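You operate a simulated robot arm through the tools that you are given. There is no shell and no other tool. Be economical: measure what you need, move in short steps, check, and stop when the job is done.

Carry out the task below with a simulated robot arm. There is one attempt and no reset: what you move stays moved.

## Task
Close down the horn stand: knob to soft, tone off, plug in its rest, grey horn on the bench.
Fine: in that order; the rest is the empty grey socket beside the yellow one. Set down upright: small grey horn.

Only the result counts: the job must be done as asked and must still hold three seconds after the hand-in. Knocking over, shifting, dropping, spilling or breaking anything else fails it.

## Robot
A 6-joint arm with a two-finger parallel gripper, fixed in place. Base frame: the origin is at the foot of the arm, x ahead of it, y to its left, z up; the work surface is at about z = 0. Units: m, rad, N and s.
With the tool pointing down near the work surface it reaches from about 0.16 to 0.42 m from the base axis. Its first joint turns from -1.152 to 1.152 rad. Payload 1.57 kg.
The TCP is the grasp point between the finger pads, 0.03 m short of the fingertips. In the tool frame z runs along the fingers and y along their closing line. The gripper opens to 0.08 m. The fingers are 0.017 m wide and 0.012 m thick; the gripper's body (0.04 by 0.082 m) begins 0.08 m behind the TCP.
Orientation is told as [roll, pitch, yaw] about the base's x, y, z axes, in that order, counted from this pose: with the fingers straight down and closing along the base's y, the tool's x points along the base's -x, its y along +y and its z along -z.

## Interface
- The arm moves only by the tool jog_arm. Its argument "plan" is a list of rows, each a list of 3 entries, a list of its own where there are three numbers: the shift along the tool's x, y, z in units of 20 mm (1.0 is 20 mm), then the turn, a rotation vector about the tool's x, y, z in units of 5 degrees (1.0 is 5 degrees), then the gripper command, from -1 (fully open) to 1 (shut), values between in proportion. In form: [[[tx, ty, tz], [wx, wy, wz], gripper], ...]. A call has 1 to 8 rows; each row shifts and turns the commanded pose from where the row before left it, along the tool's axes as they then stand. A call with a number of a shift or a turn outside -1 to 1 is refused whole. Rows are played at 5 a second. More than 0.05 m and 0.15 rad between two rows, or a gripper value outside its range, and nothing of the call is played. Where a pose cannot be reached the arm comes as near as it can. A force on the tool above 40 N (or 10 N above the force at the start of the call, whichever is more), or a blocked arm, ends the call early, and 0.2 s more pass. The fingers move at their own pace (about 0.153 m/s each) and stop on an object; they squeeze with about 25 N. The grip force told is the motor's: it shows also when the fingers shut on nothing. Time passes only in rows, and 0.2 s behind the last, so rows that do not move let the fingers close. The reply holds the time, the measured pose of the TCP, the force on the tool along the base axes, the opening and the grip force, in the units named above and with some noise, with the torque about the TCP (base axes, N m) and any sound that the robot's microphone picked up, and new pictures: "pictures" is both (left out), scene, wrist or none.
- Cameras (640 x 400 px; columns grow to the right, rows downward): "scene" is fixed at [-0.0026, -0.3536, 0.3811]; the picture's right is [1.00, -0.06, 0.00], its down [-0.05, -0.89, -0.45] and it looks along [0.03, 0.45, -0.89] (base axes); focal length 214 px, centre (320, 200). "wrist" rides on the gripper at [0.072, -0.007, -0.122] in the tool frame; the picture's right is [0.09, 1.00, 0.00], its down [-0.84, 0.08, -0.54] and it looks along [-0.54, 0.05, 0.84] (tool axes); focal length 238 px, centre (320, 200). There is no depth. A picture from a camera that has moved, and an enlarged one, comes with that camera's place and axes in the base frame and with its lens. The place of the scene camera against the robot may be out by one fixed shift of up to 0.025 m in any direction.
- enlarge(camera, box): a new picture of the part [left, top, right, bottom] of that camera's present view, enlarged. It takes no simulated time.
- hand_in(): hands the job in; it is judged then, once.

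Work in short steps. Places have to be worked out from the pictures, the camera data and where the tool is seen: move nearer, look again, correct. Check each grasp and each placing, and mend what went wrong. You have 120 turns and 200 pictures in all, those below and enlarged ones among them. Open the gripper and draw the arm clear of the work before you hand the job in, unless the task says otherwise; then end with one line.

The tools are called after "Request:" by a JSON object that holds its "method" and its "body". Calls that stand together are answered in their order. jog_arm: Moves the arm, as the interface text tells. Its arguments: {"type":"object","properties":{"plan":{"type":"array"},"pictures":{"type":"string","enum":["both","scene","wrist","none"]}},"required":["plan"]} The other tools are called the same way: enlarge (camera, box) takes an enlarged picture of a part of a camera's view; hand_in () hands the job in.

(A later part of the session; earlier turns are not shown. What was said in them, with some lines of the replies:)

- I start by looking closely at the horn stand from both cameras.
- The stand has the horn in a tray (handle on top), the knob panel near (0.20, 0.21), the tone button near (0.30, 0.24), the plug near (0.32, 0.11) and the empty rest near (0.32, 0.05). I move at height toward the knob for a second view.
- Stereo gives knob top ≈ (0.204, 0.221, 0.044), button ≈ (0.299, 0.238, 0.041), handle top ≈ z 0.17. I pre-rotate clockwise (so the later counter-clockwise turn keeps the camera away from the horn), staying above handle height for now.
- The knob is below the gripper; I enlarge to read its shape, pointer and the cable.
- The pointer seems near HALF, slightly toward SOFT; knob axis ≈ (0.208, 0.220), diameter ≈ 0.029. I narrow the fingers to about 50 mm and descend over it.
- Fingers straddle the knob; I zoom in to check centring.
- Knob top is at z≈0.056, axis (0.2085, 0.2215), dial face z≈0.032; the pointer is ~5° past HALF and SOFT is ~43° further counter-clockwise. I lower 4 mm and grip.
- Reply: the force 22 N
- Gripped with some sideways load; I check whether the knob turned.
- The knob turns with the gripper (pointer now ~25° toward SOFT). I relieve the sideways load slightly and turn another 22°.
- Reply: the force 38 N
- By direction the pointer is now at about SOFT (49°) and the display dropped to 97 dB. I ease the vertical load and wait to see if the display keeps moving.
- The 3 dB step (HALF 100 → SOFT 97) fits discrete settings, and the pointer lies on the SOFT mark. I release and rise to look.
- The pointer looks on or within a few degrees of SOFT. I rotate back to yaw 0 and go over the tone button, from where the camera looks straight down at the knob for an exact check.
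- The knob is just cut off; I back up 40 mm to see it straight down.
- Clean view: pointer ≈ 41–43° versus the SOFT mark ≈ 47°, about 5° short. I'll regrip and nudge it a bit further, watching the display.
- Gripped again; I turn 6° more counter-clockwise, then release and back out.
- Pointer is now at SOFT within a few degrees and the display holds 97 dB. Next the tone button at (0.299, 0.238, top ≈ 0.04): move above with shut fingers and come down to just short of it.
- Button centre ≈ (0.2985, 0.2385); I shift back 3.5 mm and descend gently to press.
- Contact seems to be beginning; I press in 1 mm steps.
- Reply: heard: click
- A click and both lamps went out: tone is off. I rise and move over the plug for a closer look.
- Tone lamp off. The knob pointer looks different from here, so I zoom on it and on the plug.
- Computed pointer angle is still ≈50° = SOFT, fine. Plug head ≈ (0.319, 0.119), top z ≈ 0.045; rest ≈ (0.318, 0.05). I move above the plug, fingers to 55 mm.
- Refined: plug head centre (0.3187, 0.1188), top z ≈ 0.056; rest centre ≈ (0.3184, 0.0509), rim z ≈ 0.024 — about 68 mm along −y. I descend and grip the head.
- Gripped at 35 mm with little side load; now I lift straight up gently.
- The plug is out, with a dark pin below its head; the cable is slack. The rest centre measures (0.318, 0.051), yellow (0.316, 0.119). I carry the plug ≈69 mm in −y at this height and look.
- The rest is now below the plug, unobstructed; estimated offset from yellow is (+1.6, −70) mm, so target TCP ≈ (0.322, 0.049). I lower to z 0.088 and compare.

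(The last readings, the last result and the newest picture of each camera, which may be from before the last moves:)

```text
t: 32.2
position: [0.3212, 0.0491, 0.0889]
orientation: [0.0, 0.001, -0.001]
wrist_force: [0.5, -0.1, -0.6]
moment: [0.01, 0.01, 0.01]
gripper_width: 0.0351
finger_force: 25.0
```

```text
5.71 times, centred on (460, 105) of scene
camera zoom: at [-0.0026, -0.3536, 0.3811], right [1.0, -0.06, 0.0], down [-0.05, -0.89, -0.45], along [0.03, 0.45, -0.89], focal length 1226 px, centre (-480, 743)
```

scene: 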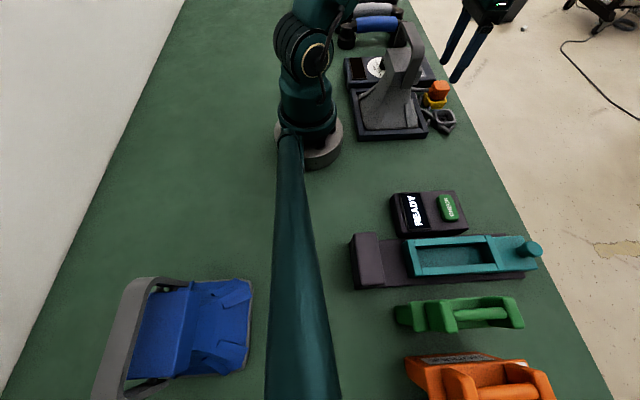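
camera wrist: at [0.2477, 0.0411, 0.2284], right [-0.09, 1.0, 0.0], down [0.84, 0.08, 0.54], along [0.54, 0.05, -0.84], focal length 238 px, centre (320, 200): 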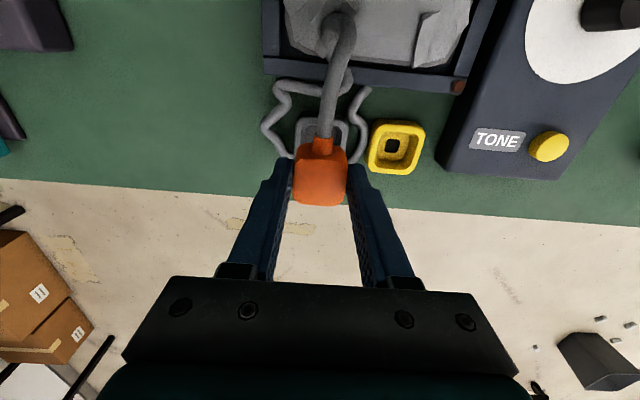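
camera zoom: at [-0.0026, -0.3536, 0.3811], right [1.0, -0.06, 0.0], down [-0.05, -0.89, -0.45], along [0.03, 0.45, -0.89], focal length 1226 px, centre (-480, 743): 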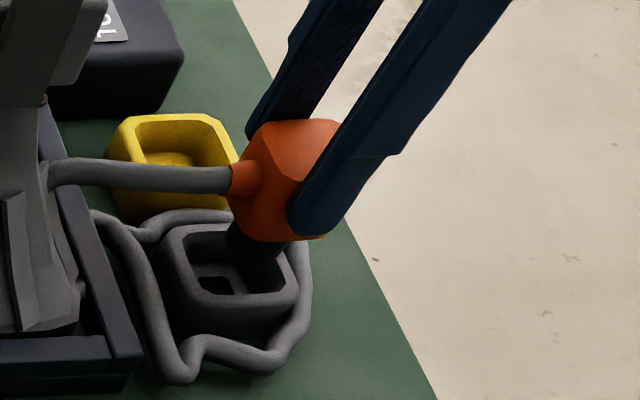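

Column alignment is right on; x also agrees within a couple of mm. I lower in small steps watching the force.

Request:
{"method": "jog_arm", "body": {"plan": [[[0, 0, 0.3], [0, 0, 0], 1], [[0, 0, 0.3], [0, 0, 0], 1], [[0, 0, 0.2], [0, 0, 0], 1]], "pictures": "none"}}

Request:
{"method": "enlarge", "body": {"camera": "scene", "box": [420, 70, 500, 140]}}

Request:
{"method": "enlarge", "body": {"camera": "wrist", "box": [240, 70, 440, 220]}}

```text
t: 33.0
position: [0.3218, 0.0495, 0.072]
orientation: [0.0, -0.002, 0.0]
wrist_force: [-0.2, -0.1, -0.9]
moment: [0.01, -0.04, -0.01]
gripper_width: 0.0352
finger_force: 24.9
```

```text
5.71 times, centred on (460, 105) of scene
camera zoom: at [-0.0026, -0.3536, 0.3811], right [1.0, -0.06, 0.0], down [-0.05, -0.89, -0.45], along [0.03, 0.45, -0.89], focal length 1226 px, centre (-480, 743)
```

zoom: 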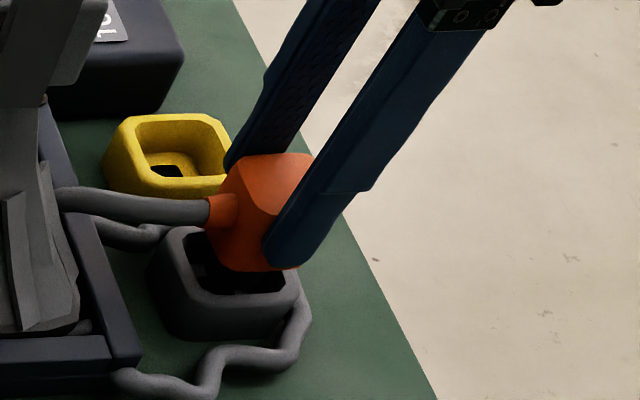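

```text
2.67 times, centred on (340, 145) of wrist
camera zoom: at [0.2488, 0.0414, 0.1937], right [-0.09, 1.0, 0.0], down [0.84, 0.08, 0.54], along [0.54, 0.05, -0.84], focal length 636 px, centre (267, 347)
```

zoom: 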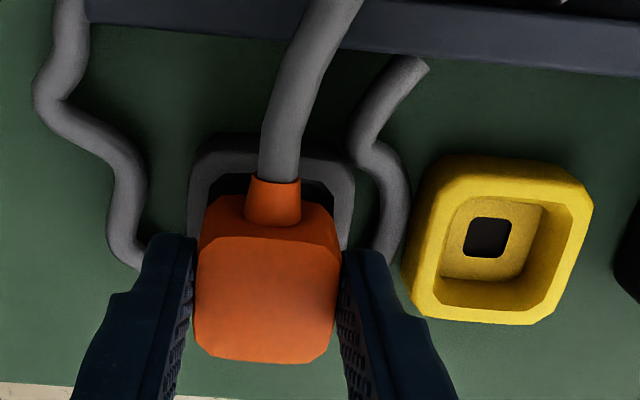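

Alignment in the scene view matches how the plug sat in yellow. Continue down to the seating height.

Request:
{"method": "jog_arm", "body": {"plan": [[[0, 0, 0.15], [0, 0, 0], 1], [[0, 0, 0.15], [0, 0, 0], 1], [[0, 0, 0.1], [0, 0, 0], 1]], "pictures": "none"}}

Request:
{"method": "enlarge", "body": {"camera": "scene", "box": [420, 70, 500, 140]}}

```text
t: 33.8
position: [0.3224, 0.0493, 0.0648]
orientation: [0.001, 0.0, -0.002]
wrist_force: [0.5, -0.6, -5.4]
moment: [-0.02, 0.03, 0.02]
gripper_width: 0.0353
finger_force: 24.5
```

```text
5.71 times, centred on (460, 105) of scene
camera zoom: at [-0.0026, -0.3536, 0.3811], right [1.0, -0.06, 0.0], down [-0.05, -0.89, -0.45], along [0.03, 0.45, -0.89], focal length 1226 px, centre (-480, 743)
```

zoom: 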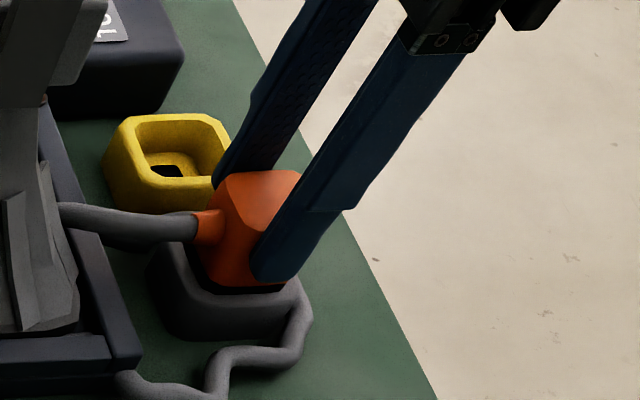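

Height matches the seated one (0.0645). I press 0.5 mm more, release and rise.

Request:
{"method": "jog_arm", "body": {"plan": [[[0, 0, 0.04], [0, 0, 0], 1], [[0, 0, 0], [0, 0, 0], -0.35], [[0, 0, 0], [0, 0, 0], -0.35], [[0, 0, -0.7], [0, 0, 0], -0.35], [[0, 0, -1], [0, 0, 0], -0.35], [[0, 0, -1], [0, 0, 0], -0.35]], "pictures": "wrist"}}

Request:
{"method": "enlarge", "body": {"camera": "scene", "box": [380, 40, 500, 150]}}

Request:
{"method": "enlarge", "body": {"camera": "wrist", "box": [240, 70, 440, 220]}}

```text
t: 35.2
position: [0.323, 0.0493, 0.1184]
orientation: [-0.002, 0.0, -0.001]
wrist_force: [-0.2, 0.2, 0.2]
moment: [0.0, 0.0, -0.03]
gripper_width: 0.0539
finger_force: 0.2
camera wrist: at [0.249, 0.0412, 0.239], right [-0.09, 1.0, 0.0], down [0.84, 0.08, 0.54], along [0.54, 0.05, -0.84], focal length 238 px, centre (320, 200)
```

wrist: 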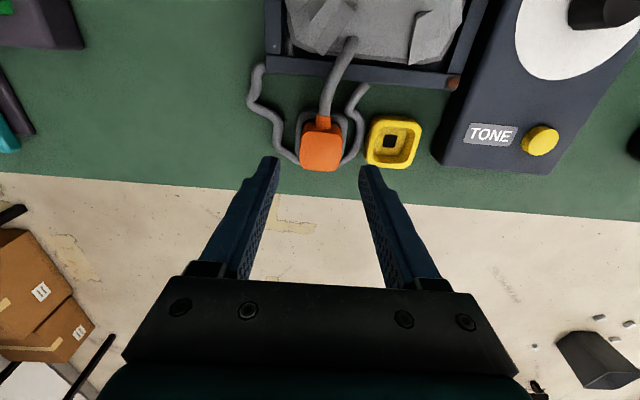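

```text
3.64 times, centred on (440, 95) of scene
camera zoom: at [-0.0026, -0.3536, 0.3811], right [1.0, -0.06, 0.0], down [-0.05, -0.89, -0.45], along [0.03, 0.45, -0.89], focal length 780 px, centre (-116, 582)
```

zoom: 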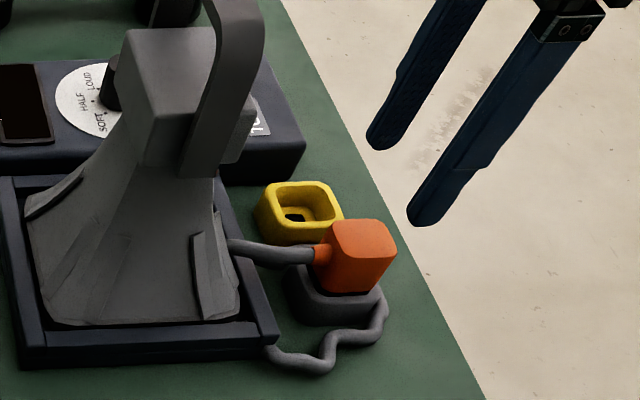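

```text
2.67 times, centred on (340, 145) of wrist
camera zoom: at [0.249, 0.0412, 0.239], right [-0.09, 1.0, 0.0], down [0.84, 0.08, 0.54], along [0.54, 0.05, -0.84], focal length 636 px, centre (267, 347)
```

zoom: 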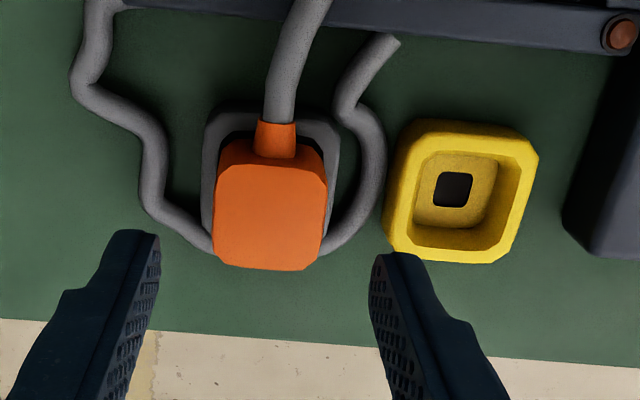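

The plug is seated in the grey rest, upright. Now the horn: I raise up and view it from above to measure handle, footprint and the lead.

Request:
{"method": "jog_arm", "body": {"plan": [[[0, 0, -1], [0, 0, 0], -1], [[0, 0, -1], [0, 0, 0], -1], [[0, 0, -1], [0, 0, 0], -1], [[0, 0, -1], [0, 0, 0], -1], [[1, 0.5, -1], [0, 0, 0], -1], [[1, 0.5, -1], [0, 0, 0], -1], [[1, 0.5, -1], [0, 0, 0], -1]], "pictures": "wrist"}}

Request:
{"method": "enlarge", "body": {"camera": "wrist", "box": [180, 0, 440, 190]}}

```text
t: 36.8
position: [0.2631, 0.079, 0.2598]
orientation: [0.0, -0.001, -0.001]
wrist_force: [0.3, 0.1, 0.6]
moment: [0.0, 0.03, 0.01]
gripper_width: 0.0799
finger_force: 0.0
camera wrist: at [0.1887, 0.0709, 0.3807], right [-0.09, 1.0, 0.0], down [0.84, 0.08, 0.54], along [0.54, 0.05, -0.84], focal length 238 px, centre (320, 200)
```

wrist: 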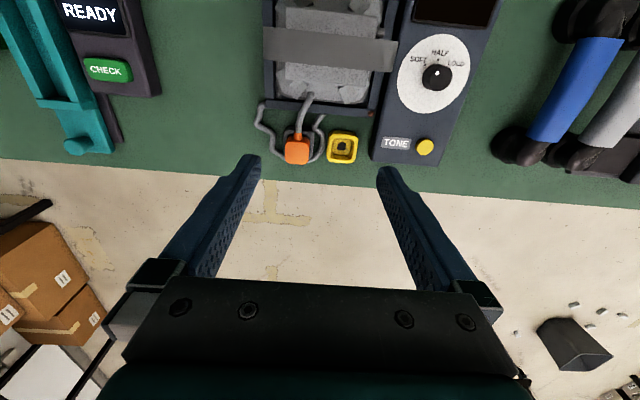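

```text
2.11 times, centred on (310, 95) of wrist
camera zoom: at [0.1887, 0.0709, 0.3807], right [-0.09, 1.0, 0.0], down [0.84, 0.08, 0.54], along [0.54, 0.05, -0.84], focal length 502 px, centre (341, 421)
```

zoom: 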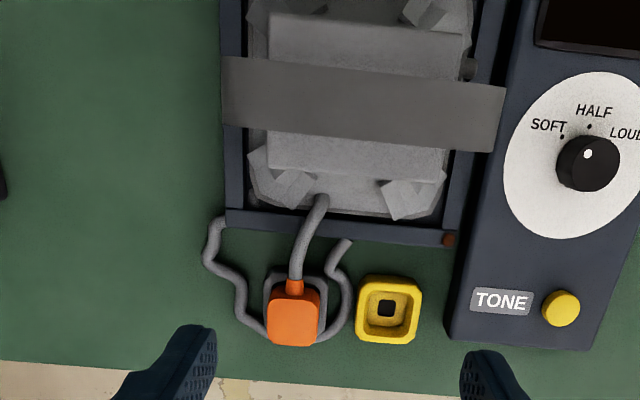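

Handle strap: runs along y at y 0.028–0.130, x 0.180–0.201, top z ≈ 0.165, with the horn's body top near z ≈ 0.137. It must be gripped at its middle (0.1905, 0.0785) with fingers closing along x. I move above and turn −90°.

Request:
{"method": "jog_arm", "body": {"plan": [[[0.9, 0, 0], [0, 0, 0], -0.25], [[0.9, 0, 0], [0, 0, 0], -0.25], [[0.9, 0, 0], [0, 0, 0], -0.25], [[0.9, 0, 0], [0, 0, 0], -0.25], [[0, 0, 0], [0, 0, 1], -0.25], [[0, 0, 0], [0, 0, 1], -0.25], [[0, 0, 0], [0, 0, 1], -0.25], [[0, 0, 0], [0, 0, 1], -0.25]], "pictures": "none"}}

Request:
{"method": "jog_arm", "body": {"plan": [[[0, 0, 0], [0, 0, 1], -0.25], [[0, 0, 0], [0, 0, 1], -0.25], [[0, 0, 0], [0, 0, 1], -0.25], [[0, 0, 0], [0, 0, 1], -0.25], [[0, 0, 0], [0, 0, 1], -0.25], [[0, 0, 0], [0, 0, 1], -0.25], [[0, 0, 0], [0, 0, 1], -0.25], [[0, 0, 0], [0, 0, 1], -0.25]], "pictures": "none"}}

Request:
{"method": "jog_arm", "body": {"plan": [[[0, 0, 0.3], [0, 0, 1], -0.25], [[0, 0, 0.5], [0, 0, 1], -0.25], [[0, 0, 0.5], [0, 0, 0], -0.25]]}}

```text
t: 38.6
position: [0.1899, 0.0802, 0.2581]
orientation: [-0.001, 0.0, -0.351]
wrist_force: [0.8, 0.2, -0.3]
moment: [-0.01, -0.02, -0.01]
gripper_width: 0.0498
finger_force: 0.1
```

```text
t: 40.4
position: [0.1911, 0.0806, 0.2595]
orientation: [-0.001, 0.0, -1.049]
wrist_force: [0.1, 0.0, -0.5]
moment: [0.0, -0.03, -0.01]
gripper_width: 0.0499
finger_force: 0.1
```

```text
t: 41.2
position: [0.1897, 0.08, 0.233]
orientation: [0.0, 0.0, -1.224]
wrist_force: [0.7, 0.7, 0.0]
moment: [0.01, 0.0, -0.03]
gripper_width: 0.05
finger_force: 0.1
camera wrist: at [0.1581, 0.1438, 0.3532], right [0.9, 0.43, 0.0], down [0.36, -0.76, 0.54], along [0.23, -0.49, -0.84], focal length 238 px, centre (320, 200)
```

scene: 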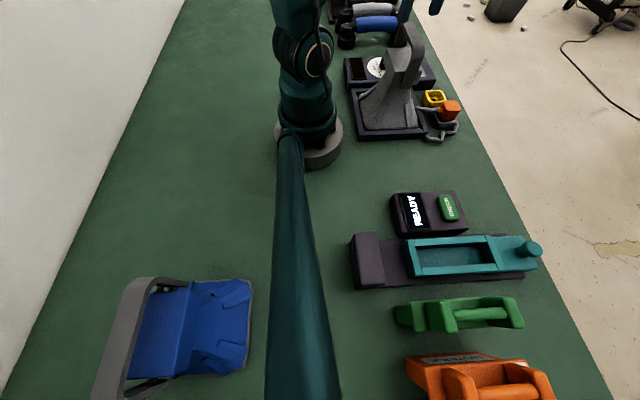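
wrist: 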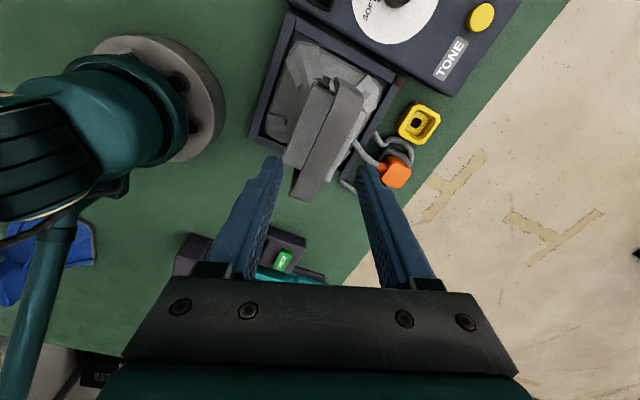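

Yaw is −70°; I complete to −90° and lower to z 0.20 (tips about level with the strap top) to check alignment.

Request:
{"method": "jog_arm", "body": {"plan": [[[0, 0, 0], [0, 0, 1], -0.25], [[0, 0, 0], [0, 0, 1], -0.25], [[0, 0, 0], [0, 0, 1], -0.25], [[0, 0, 0], [0, 0, 1], -0.25], [[0, 0, 0.8], [0, 0, 0], -0.25], [[0, 0, 0.7], [0, 0, 0], -0.25]], "pictures": "wrist"}}

Request:
{"method": "enlarge", "body": {"camera": "scene", "box": [340, 0, 480, 140]}}

Request:
{"method": "enlarge", "body": {"camera": "wrist", "box": [220, 70, 420, 220]}}

```text
t: 42.6
position: [0.1891, 0.0795, 0.2016]
orientation: [0.0, 0.0, -1.57]
wrist_force: [0.5, -0.3, -0.4]
moment: [-0.03, 0.0, -0.01]
gripper_width: 0.0497
finger_force: 0.2
camera wrist: at [0.1819, 0.1505, 0.3227], right [1.0, 0.09, 0.0], down [0.08, -0.84, 0.54], along [0.05, -0.54, -0.84], focal length 238 px, centre (320, 200)
```

wrist: 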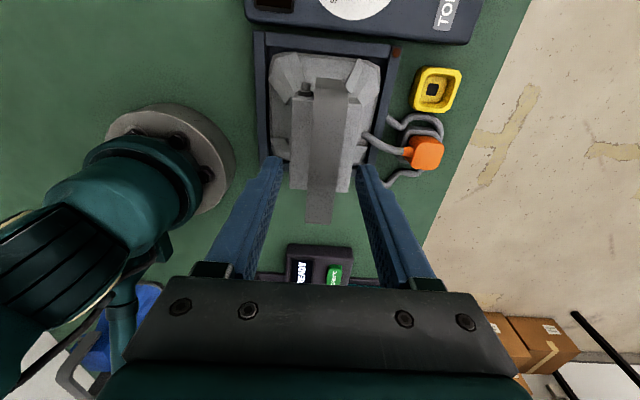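

```text
2.86 times, centred on (410, 70) of scene
camera zoom: at [-0.0026, -0.3536, 0.3811], right [1.0, -0.06, 0.0], down [-0.05, -0.89, -0.45], along [0.03, 0.45, -0.89], focal length 613 px, centre (63, 571)
```

zoom: 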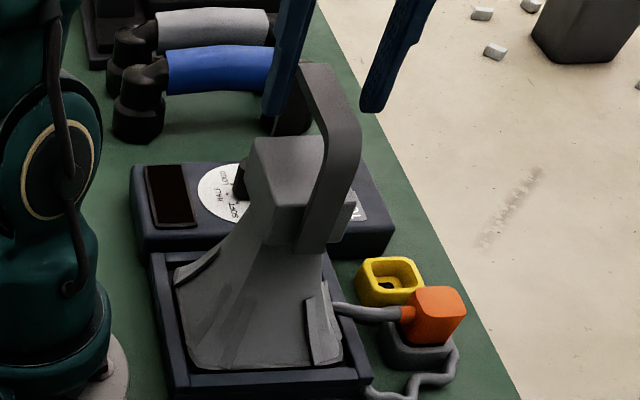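

```text
2.67 times, centred on (320, 145) of wrist
camera zoom: at [0.1819, 0.1505, 0.3227], right [1.0, 0.09, 0.0], down [0.08, -0.84, 0.54], along [0.05, -0.54, -0.84], focal length 636 px, centre (320, 347)
```

zoom: 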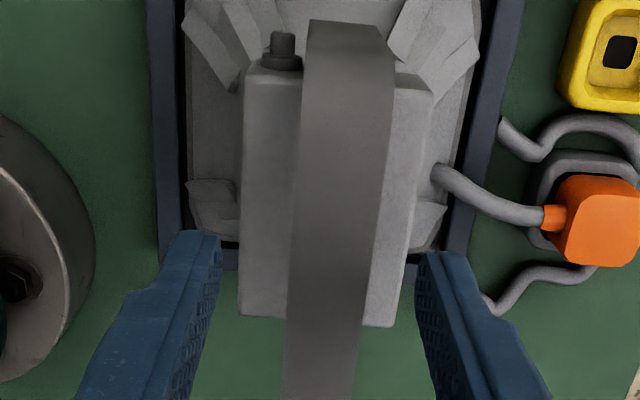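

The strap is ≈3.5 mm to +x of the finger midline. I shift +x and lower to z ≈ 0.176, then check.

Request:
{"method": "jog_arm", "body": {"plan": [[[0, 0.18, 0], [0, 0, 0], -0.25], [[0, 0, 0.6], [0, 0, 0], -0.25], [[0, 0, 0.7], [0, 0, 0], -0.25]], "pictures": "none"}}

Request:
{"method": "enlarge", "body": {"camera": "scene", "box": [360, 0, 460, 100]}}

Request:
{"method": "enlarge", "body": {"camera": "wrist", "box": [220, 70, 420, 220]}}

```text
t: 43.4
position: [0.1934, 0.08, 0.1746]
orientation: [0.001, -0.002, -1.571]
wrist_force: [1.3, -0.3, -0.4]
moment: [0.02, -0.01, 0.02]
gripper_width: 0.0499
finger_force: 0.1
```

```text
4.00 times, centred on (410, 50) of scene
camera zoom: at [-0.0026, -0.3536, 0.3811], right [1.0, -0.06, 0.0], down [-0.05, -0.89, -0.45], along [0.03, 0.45, -0.89], focal length 858 px, centre (-40, 800)
```

zoom: 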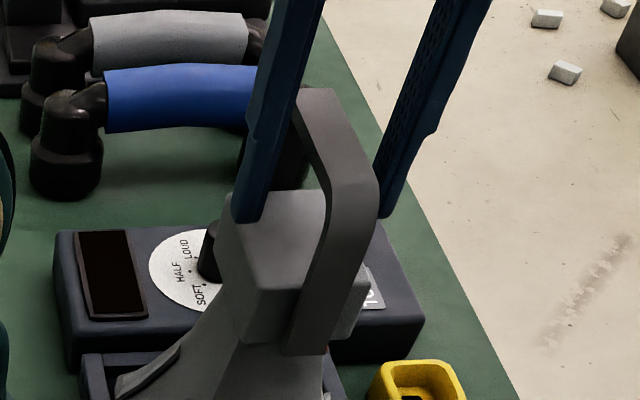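

```text
2.67 times, centred on (320, 145) of wrist
camera zoom: at [0.186, 0.1509, 0.2967], right [1.0, 0.09, 0.0], down [0.08, -0.84, 0.54], along [0.05, -0.54, -0.84], focal length 636 px, centre (320, 347)
```

zoom: 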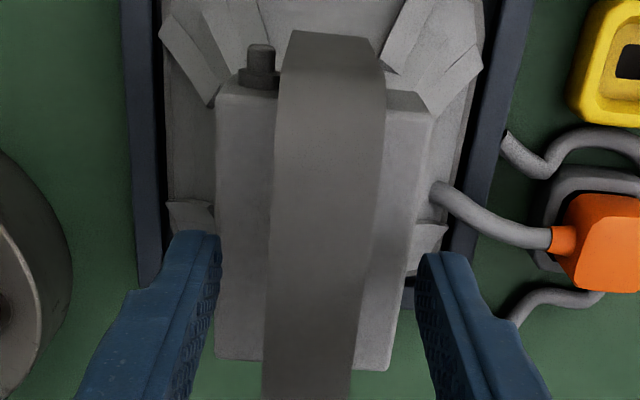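

Fingers straddle the strap, tips just above the body top. I close the grip.

Request:
{"method": "jog_arm", "body": {"plan": [[[0, 0, 0], [0, 0, 0], 1], [[0, 0, 0], [0, 0, 0], 1], [[0, 0, 0], [0, 0, 0], 1]], "pictures": "none"}}

Request:
{"method": "enlarge", "body": {"camera": "wrist", "box": [220, 70, 420, 220]}}

Request:
{"method": "enlarge", "body": {"camera": "scene", "box": [330, 0, 500, 210]}}

```text
t: 44.2
position: [0.1944, 0.08, 0.1745]
orientation: [0.0, -0.001, -1.57]
wrist_force: [0.2, 0.3, -0.3]
moment: [0.01, -0.01, 0.01]
gripper_width: 0.0199
finger_force: 24.8
```

```text
2.67 times, centred on (320, 145) of wrist
camera zoom: at [0.1859, 0.1509, 0.2968], right [1.0, 0.09, 0.0], down [0.08, -0.84, 0.54], along [0.05, -0.54, -0.84], focal length 636 px, centre (320, 347)
```

zoom: 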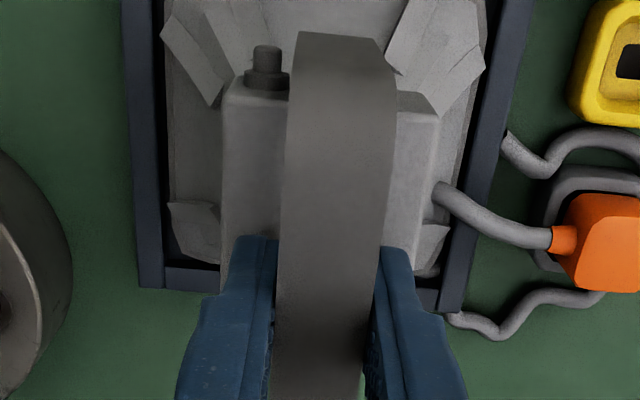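

```text
1.90 times, centred on (415, 105) of scene
camera zoom: at [-0.0026, -0.3536, 0.3811], right [1.0, -0.06, 0.0], down [-0.05, -0.89, -0.45], along [0.03, 0.45, -0.89], focal length 408 px, centre (139, 381)
```

zoom: 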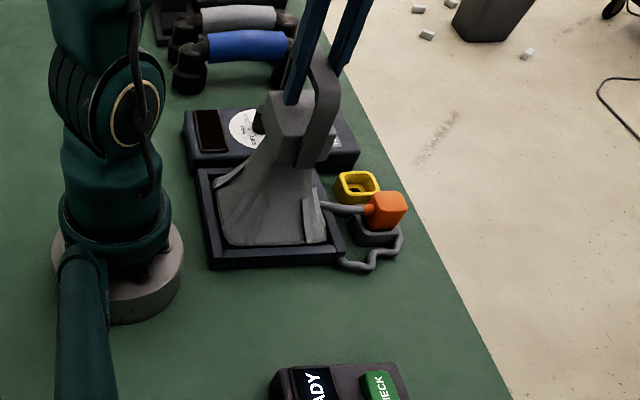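

Gripped at 19.9 mm, matching the strap. I lift slowly 24 mm and check weight, tilt and lead.

Request:
{"method": "jog_arm", "body": {"plan": [[[0, 0, -0.2], [0, 0, 0], 1], [[0, 0, -0.3], [0, 0, 0], 1], [[0, 0, -0.3], [0, 0, 0], 1], [[0, 0, -0.4], [0, 0, 0], 1]], "pictures": "wrist"}}

Request:
{"method": "enlarge", "body": {"camera": "scene", "box": [330, 0, 500, 210]}}

```text
t: 45.2
position: [0.1937, 0.0779, 0.1997]
orientation: [0.001, 0.001, -1.571]
wrist_force: [-0.3, 0.1, -4.0]
moment: [0.02, 0.02, 0.03]
gripper_width: 0.0198
finger_force: 24.7
camera wrist: at [0.1858, 0.1499, 0.3204], right [1.0, 0.09, 0.0], down [0.08, -0.84, 0.54], along [0.05, -0.54, -0.84], focal length 238 px, centre (320, 200)
```

wrist: 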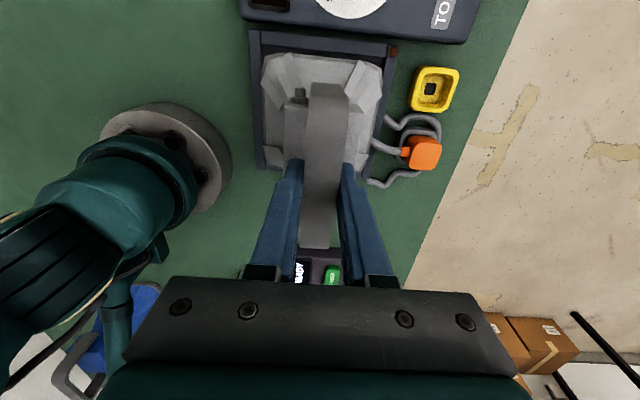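

```text
1.90 times, centred on (415, 105) of scene
camera zoom: at [-0.0026, -0.3536, 0.3811], right [1.0, -0.06, 0.0], down [-0.05, -0.89, -0.45], along [0.03, 0.45, -0.89], focal length 408 px, centre (139, 381)
```

zoom: 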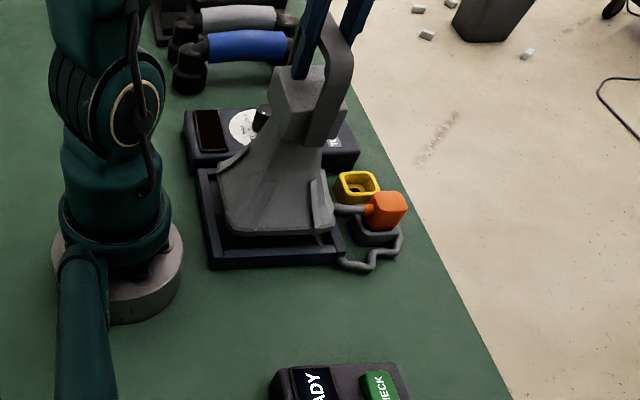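

Horn weighs ~4 N, hangs level, and the lead stays with the tray/plug, not the horn. The free bench gap is y ≈ −0.157…−0.001, so I aim for centre y ≈ −0.079. First I lift 26 mm more and start moving −y.

Request:
{"method": "jog_arm", "body": {"plan": [[[0, 0, -0.6], [0, 0, 0], 1], [[0, 0, -0.7], [0, 0, 0], 1], [[-0.5, 0, 0], [0, 0, 0], 1], [[-0.8, 0, 0], [0, 0, 0], 1], [[-0.8, 0, 0], [0, 0, 0], 1], [[-0.8, 0, 0], [0, 0, 0], 1], [[-0.8, 0, 0], [0, 0, 0], 1], [[-0.5, 0, 0], [0, 0, 0], 1]]}}

```text
t: 47.0
position: [0.1938, -0.0047, 0.2268]
orientation: [0.0, 0.001, -1.571]
wrist_force: [0.1, 0.2, -4.1]
moment: [-0.03, 0.02, 0.01]
gripper_width: 0.0201
finger_force: 25.1
camera wrist: at [0.1857, 0.065, 0.347], right [1.0, 0.09, 0.0], down [0.08, -0.84, 0.54], along [0.05, -0.54, -0.84], focal length 238 px, centre (320, 200)
```

scene: 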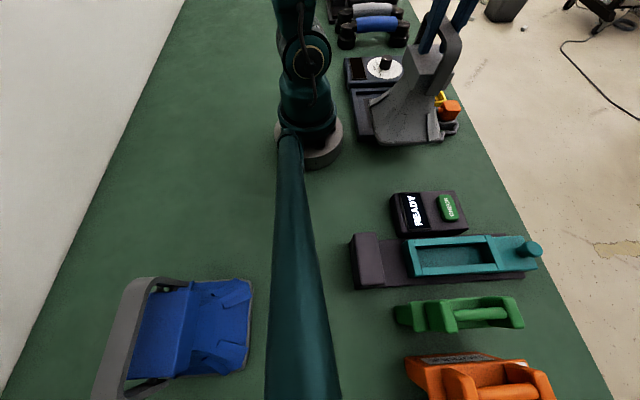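
wrist: 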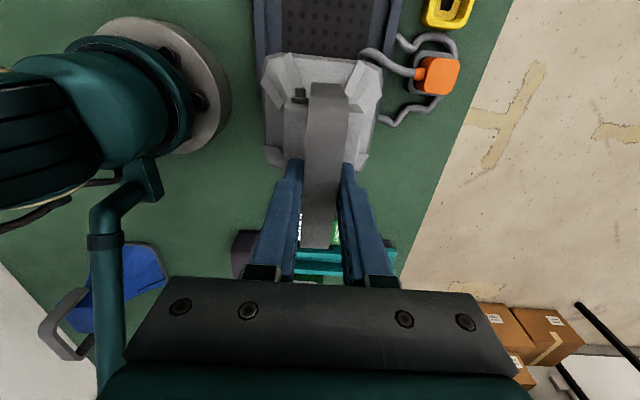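

The cable's shape changed near the horn; I zoom in to see whether it is attached.

Request:
{"method": "enlarge", "body": {"camera": "wrist", "box": [330, 0, 490, 140]}}

Request:
{"method": "enlarge", "body": {"camera": "scene", "box": [340, 40, 480, 160]}}

```text
2.86 times, centred on (410, 70) of wrist
camera zoom: at [0.1857, 0.065, 0.347], right [1.0, 0.09, 0.0], down [0.08, -0.84, 0.54], along [0.05, -0.54, -0.84], focal length 681 px, centre (63, 571)
```

zoom: 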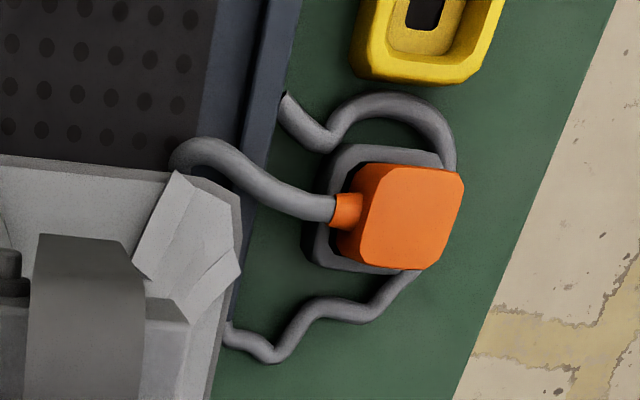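

```text
3.33 times, centred on (410, 100) of scene
camera zoom: at [-0.0026, -0.3536, 0.3811], right [1.0, -0.06, 0.0], down [-0.05, -0.89, -0.45], along [0.03, 0.45, -0.89], focal length 715 px, centre (20, 533)
```

zoom: 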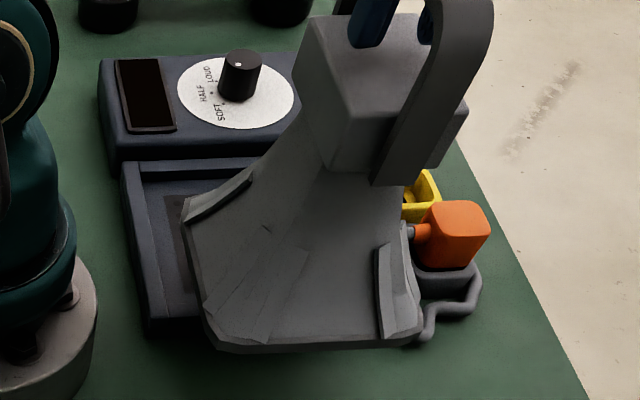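

The plug stays seated and the lead end hasn't followed the horn (forces unchanged). I continue to y ≈ −0.079.

Request:
{"method": "jog_arm", "body": {"plan": [[[-0.6, 0, 0], [0, 0, 0], 1], [[-0.9, 0, 0], [0, 0, 0], 1], [[-0.9, 0, 0], [0, 0, 0], 1], [[-0.8, 0, 0], [0, 0, 0], 1], [[-0.5, 0, 0], [0, 0, 0], 1], [[0, 0, 0], [0, 0, 0], 1]]}}

Request:
{"method": "enlarge", "body": {"camera": "scene", "box": [330, 60, 500, 250]}}

Request:
{"method": "enlarge", "body": {"camera": "wrist", "box": [230, 0, 480, 190]}}

```text
t: 48.4
position: [0.1947, -0.0786, 0.2271]
orientation: [-0.001, -0.001, -1.571]
wrist_force: [0.1, -0.3, -4.1]
moment: [0.0, 0.0, -0.02]
gripper_width: 0.0198
finger_force: 25.4
camera wrist: at [0.1864, -0.0084, 0.3475], right [1.0, 0.09, 0.0], down [0.08, -0.84, 0.54], along [0.05, -0.54, -0.84], focal length 238 px, centre (320, 200)
```

scene: 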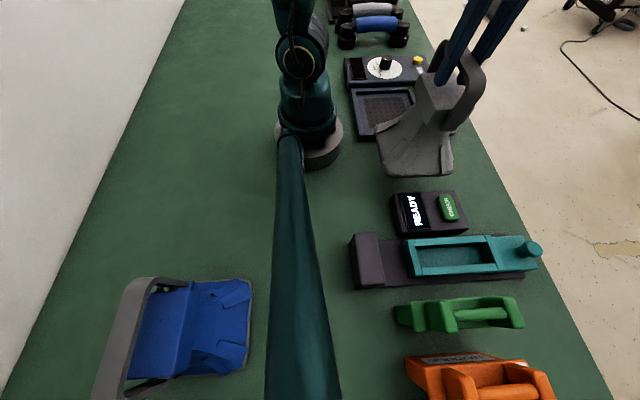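
wrist: 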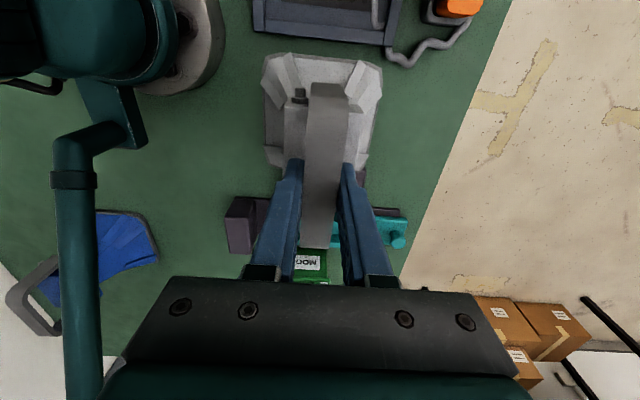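

```text
2.11 times, centred on (415, 155) of scene
camera zoom: at [-0.0026, -0.3536, 0.3811], right [1.0, -0.06, 0.0], down [-0.05, -0.89, -0.45], along [0.03, 0.45, -0.89], focal length 452 px, centre (120, 295)
```

zoom: 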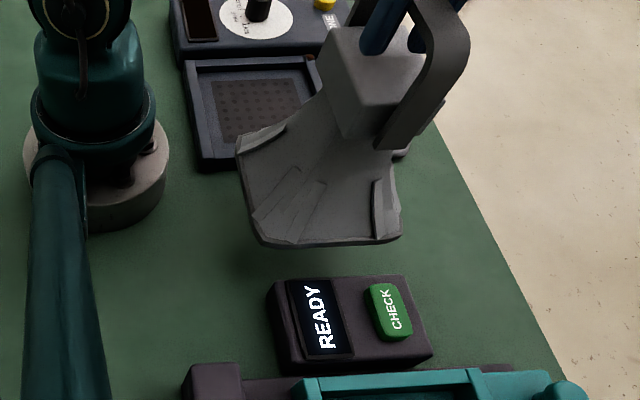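

```text
2.11 times, centred on (355, 95) of wrist
camera zoom: at [0.1864, -0.0084, 0.3475], right [1.0, 0.09, 0.0], down [0.08, -0.84, 0.54], along [0.05, -0.54, -0.84], focal length 502 px, centre (246, 421)
```

zoom: 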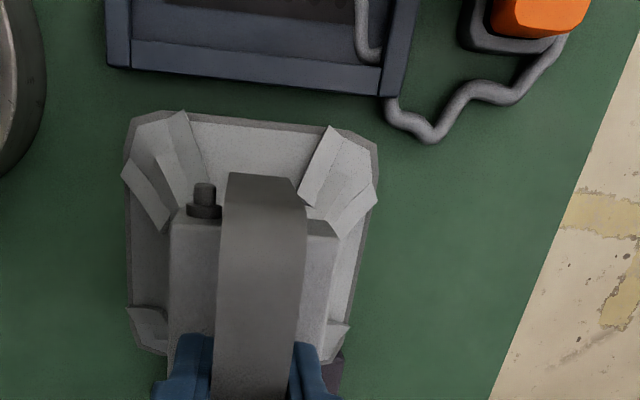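

Horn rear edge ≈ y −0.015, front ≈ −0.14: clear of the tray and the READY box. I lower, first to z ≈ 0.183.

Request:
{"method": "jog_arm", "body": {"plan": [[[0, 0, 0.6], [0, 0, 0], 1], [[0, 0, 0.6], [0, 0, 0], 1], [[0, 0, 0.6], [0, 0, 0], 1], [[0, 0, 0.4], [0, 0, 0], 1]], "pictures": "none"}}

Request:
{"method": "enlarge", "body": {"camera": "scene", "box": [330, 60, 500, 250]}}

```text
t: 49.4
position: [0.1954, -0.079, 0.1822]
orientation: [0.0, -0.001, -1.571]
wrist_force: [-0.4, -0.3, -3.5]
moment: [0.0, 0.03, -0.04]
gripper_width: 0.0198
finger_force: 25.3
```

```text
2.11 times, centred on (415, 155) of scene
camera zoom: at [-0.0026, -0.3536, 0.3811], right [1.0, -0.06, 0.0], down [-0.05, -0.89, -0.45], along [0.03, 0.45, -0.89], focal length 452 px, centre (120, 295)
```

zoom: 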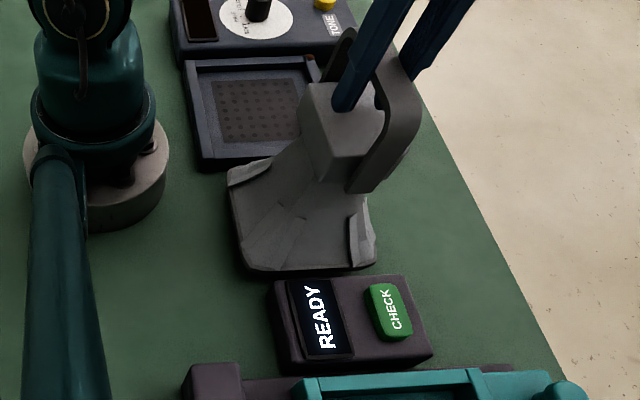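

Clearances look fine on both sides. Now 2 mm steps down until contact shows in the force.

Request:
{"method": "jog_arm", "body": {"plan": [[[0, 0, 0.15], [0, 0, 0], 1], [[0, 0, 0.15], [0, 0, 0], 1], [[0, 0, 0.1], [0, 0, 0], 1], [[0, 0, 0.1], [0, 0, 0], 1]], "pictures": "none"}}

```text
t: 50.4
position: [0.1939, -0.0787, 0.1729]
orientation: [0.0, 0.0, -1.572]
wrist_force: [0.1, -0.7, -4.1]
moment: [0.0, -0.01, -0.01]
gripper_width: 0.0199
finger_force: 25.2
```

Still hanging free at 0.173; continue down.

Request:
{"method": "jog_arm", "body": {"plan": [[[0, 0, 0.1], [0, 0, 0], 1], [[0, 0, 0.1], [0, 0, 0], 1], [[0, 0, 0.05], [0, 0, 0], 1]], "pictures": "none"}}

```text
t: 51.2
position: [0.1949, -0.0792, 0.1663]
orientation: [-0.001, 0.0, -1.571]
wrist_force: [-0.3, -0.4, -3.7]
moment: [-0.01, 0.0, 0.0]
gripper_width: 0.02
finger_force: 24.6
```

Request:
{"method": "enlarge", "body": {"camera": "scene", "box": [340, 100, 480, 220]}}

Request:
{"method": "jog_arm", "body": {"plan": [[[0, 0, 0.06], [0, 0, 0], 1], [[0, 0, 0.06], [0, 0, 0], 1]], "pictures": "none"}}

```text
3.33 times, centred on (410, 160) of scene
camera zoom: at [-0.0026, -0.3536, 0.3811], right [1.0, -0.06, 0.0], down [-0.05, -0.89, -0.45], along [0.03, 0.45, -0.89], focal length 715 px, centre (20, 333)
```

zoom: 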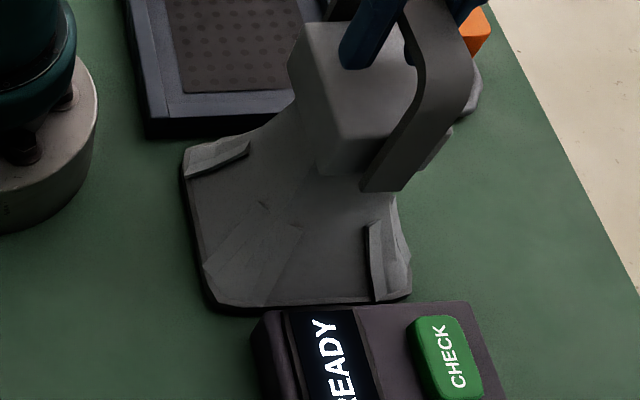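

```text
t: 51.8
position: [0.1944, -0.0767, 0.1639]
orientation: [0.0, 0.001, -1.571]
wrist_force: [0.5, 0.1, -4.4]
moment: [-0.01, 0.01, -0.03]
gripper_width: 0.0197
finger_force: 25.1
```

Still no contact at 0.164 (reading unchanged −4 N). Keep lowering in 1 mm steps.

Request:
{"method": "jog_arm", "body": {"plan": [[[0, 0, 0.06], [0, 0, 0], 1], [[0, 0, 0.06], [0, 0, 0], 1], [[0, 0, 0.05], [0, 0, 0], 1]], "pictures": "none"}}

```text
t: 52.6
position: [0.1941, -0.0779, 0.1625]
orientation: [0.003, -0.001, -1.571]
wrist_force: [-1.2, 7.5, 21.0]
moment: [-0.04, 0.02, 0.11]
gripper_width: 0.0198
finger_force: 25.6
```

Contact (+21 N). I ease up ~1.5 mm to unload, then check.

Request:
{"method": "jog_arm", "body": {"plan": [[[0, 0, -0.06], [0, 0, 0], 1], [[0, 0, 0], [0, 0, 0], 1]], "pictures": "none"}}

```text
t: 53.2
position: [0.1932, -0.0789, 0.1626]
orientation: [-0.002, 0.0, -1.571]
wrist_force: [0.4, 0.0, -4.6]
moment: [-0.04, -0.05, 0.01]
gripper_width: 0.0196
finger_force: 24.9
```

Essentially at the surface; I lower 0.5 mm and open the fingers.

Request:
{"method": "jog_arm", "body": {"plan": [[[0, 0, 0.025], [0, 0, 0], 1], [[0, 0, 0], [0, 0, 0], -0.25], [[0, 0, 0], [0, 0, 0], -0.25], [[0, 0, -0.5], [0, 0, 0], -0.25], [[0, 0, -0.8], [0, 0, 0], -0.25], [[0, 0, -1], [0, 0, 0], -0.25], [[0, 0, -1], [0, 0, 0], -0.25]]}}

Request:
{"method": "enlarge", "body": {"camera": "scene", "box": [340, 60, 480, 220]}}

```text
t: 54.8
position: [0.1938, -0.0788, 0.2273]
orientation: [0.001, 0.0, -1.57]
wrist_force: [0.3, -0.3, -0.4]
moment: [-0.02, 0.01, 0.01]
gripper_width: 0.0501
finger_force: 0.1
camera wrist: at [0.1856, -0.008, 0.3484], right [1.0, 0.09, 0.0], down [0.08, -0.84, 0.54], along [0.05, -0.54, -0.84], focal length 238 px, centre (320, 200)
```

scene: 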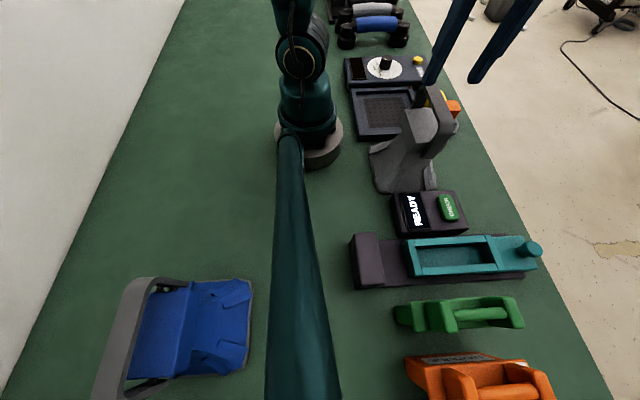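
wrist: 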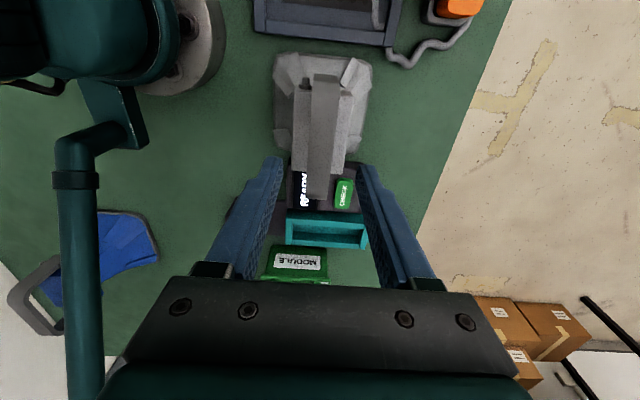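

```text
2.50 times, centred on (410, 140) of scene
camera zoom: at [-0.0026, -0.3536, 0.3811], right [1.0, -0.06, 0.0], down [-0.05, -0.89, -0.45], along [0.03, 0.45, -0.89], focal length 536 px, centre (95, 350)
```

zoom: 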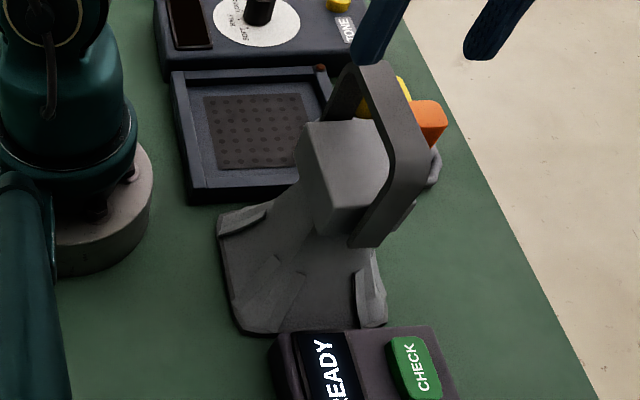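

The horn stands upright on the bench, released. I draw the arm up and back over the stand for a last check of knob, lamp and plug.

Request:
{"method": "jog_arm", "body": {"plan": [[[0, 0, -1], [0, 0, -1], -0.25], [[0, 0, -1], [0, 0, -1], -0.25], [[0, 0, -0.5], [0, 0, -1], -0.25], [[1, 0, 0], [0, 0, 0], -0.25], [[1, 0, 0], [0, 0, 0], -0.25], [[1, 0, 0], [0, 0, 0], -0.25], [[1, 0, 0], [0, 0, 0], -0.25], [[1, 0, 0], [0, 0, 0], -0.25]], "pictures": "none"}}

Request:
{"method": "jog_arm", "body": {"plan": [[[1, 0, 0], [0, 0, 0], -1], [[1, 0, 0], [0, 0, 0], -1], [[1, 0, 0], [0, 0, 0], -1]]}}

Request:
{"method": "enlarge", "body": {"camera": "wrist", "box": [200, 0, 460, 190]}}

Request:
{"method": "enlarge", "body": {"camera": "scene", "box": [330, 40, 490, 220]}}

```text
t: 56.6
position: [0.1698, 0.0188, 0.2773]
orientation: [-0.001, 0.001, -1.31]
wrist_force: [0.5, 0.0, -0.8]
moment: [-0.01, 0.01, -0.02]
gripper_width: 0.0499
finger_force: 0.1
```

```text
t: 57.4
position: [0.1536, 0.076, 0.2763]
orientation: [0.001, -0.001, -1.31]
wrist_force: [-0.9, 0.5, -0.4]
moment: [0.0, 0.0, 0.0]
gripper_width: 0.0798
finger_force: 0.0
camera wrist: at [0.1265, 0.1428, 0.3989], right [0.94, 0.35, 0.0], down [0.29, -0.79, 0.54], along [0.19, -0.51, -0.84], focal length 238 px, centre (320, 200)
```

scene: 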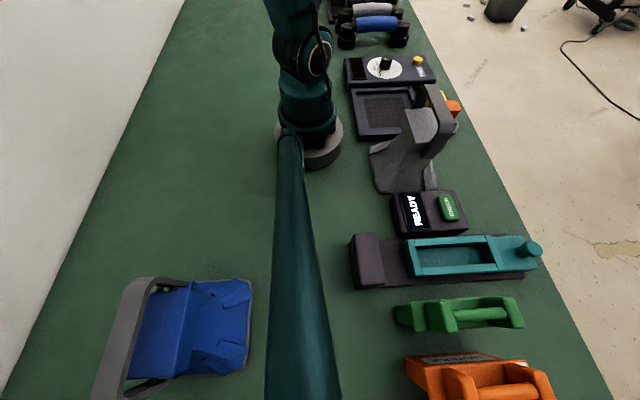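
wrist: 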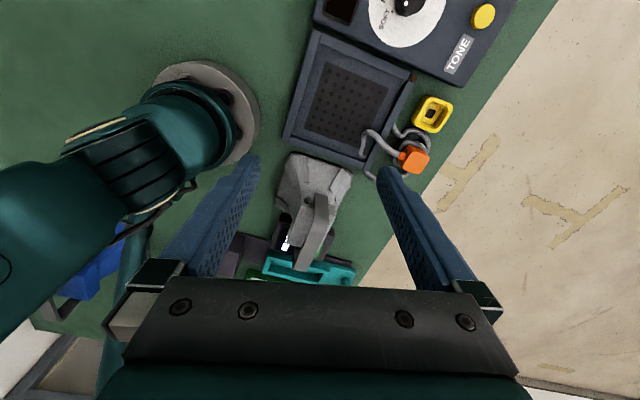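

```text
2.11 times, centred on (330, 95) of wrist
camera zoom: at [0.1265, 0.1428, 0.3989], right [0.94, 0.35, 0.0], down [0.29, -0.79, 0.54], along [0.19, -0.51, -0.84], focal length 502 px, centre (299, 421)
```

zoom: 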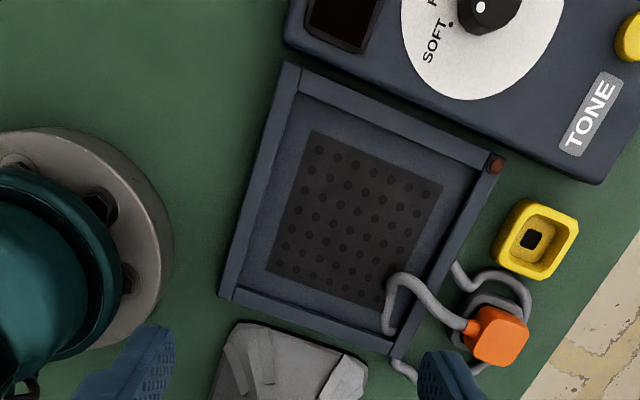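

```text
2.22 times, centred on (410, 130) of scene
camera zoom: at [-0.0026, -0.3536, 0.3811], right [1.0, -0.06, 0.0], down [-0.05, -0.89, -0.45], along [0.03, 0.45, -0.89], focal length 477 px, centre (120, 356)
```

zoom: 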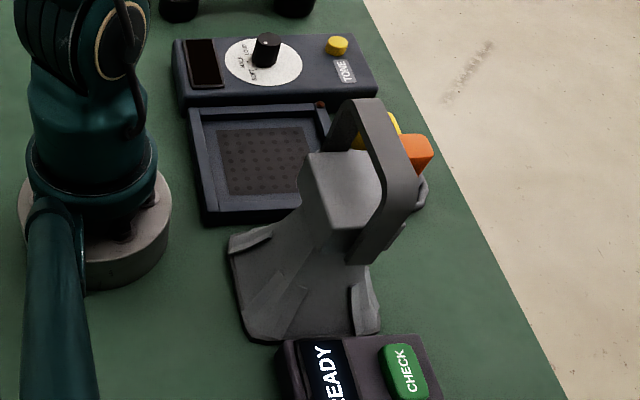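

Everything checks out: the knob points to SOFT, the tone lamps are off, the plug sits in the grey rest, and the horn stands upright on the bench with the arm clear. I hand in.

Request:
{"method": "hand_in", "body": {}}

```text
The job is handed in.
```

I closed down the horn stand in the order asked and handed it in: knob on SOFT, tone off, plug in the grey rest, and the grey horn upright on the bench.
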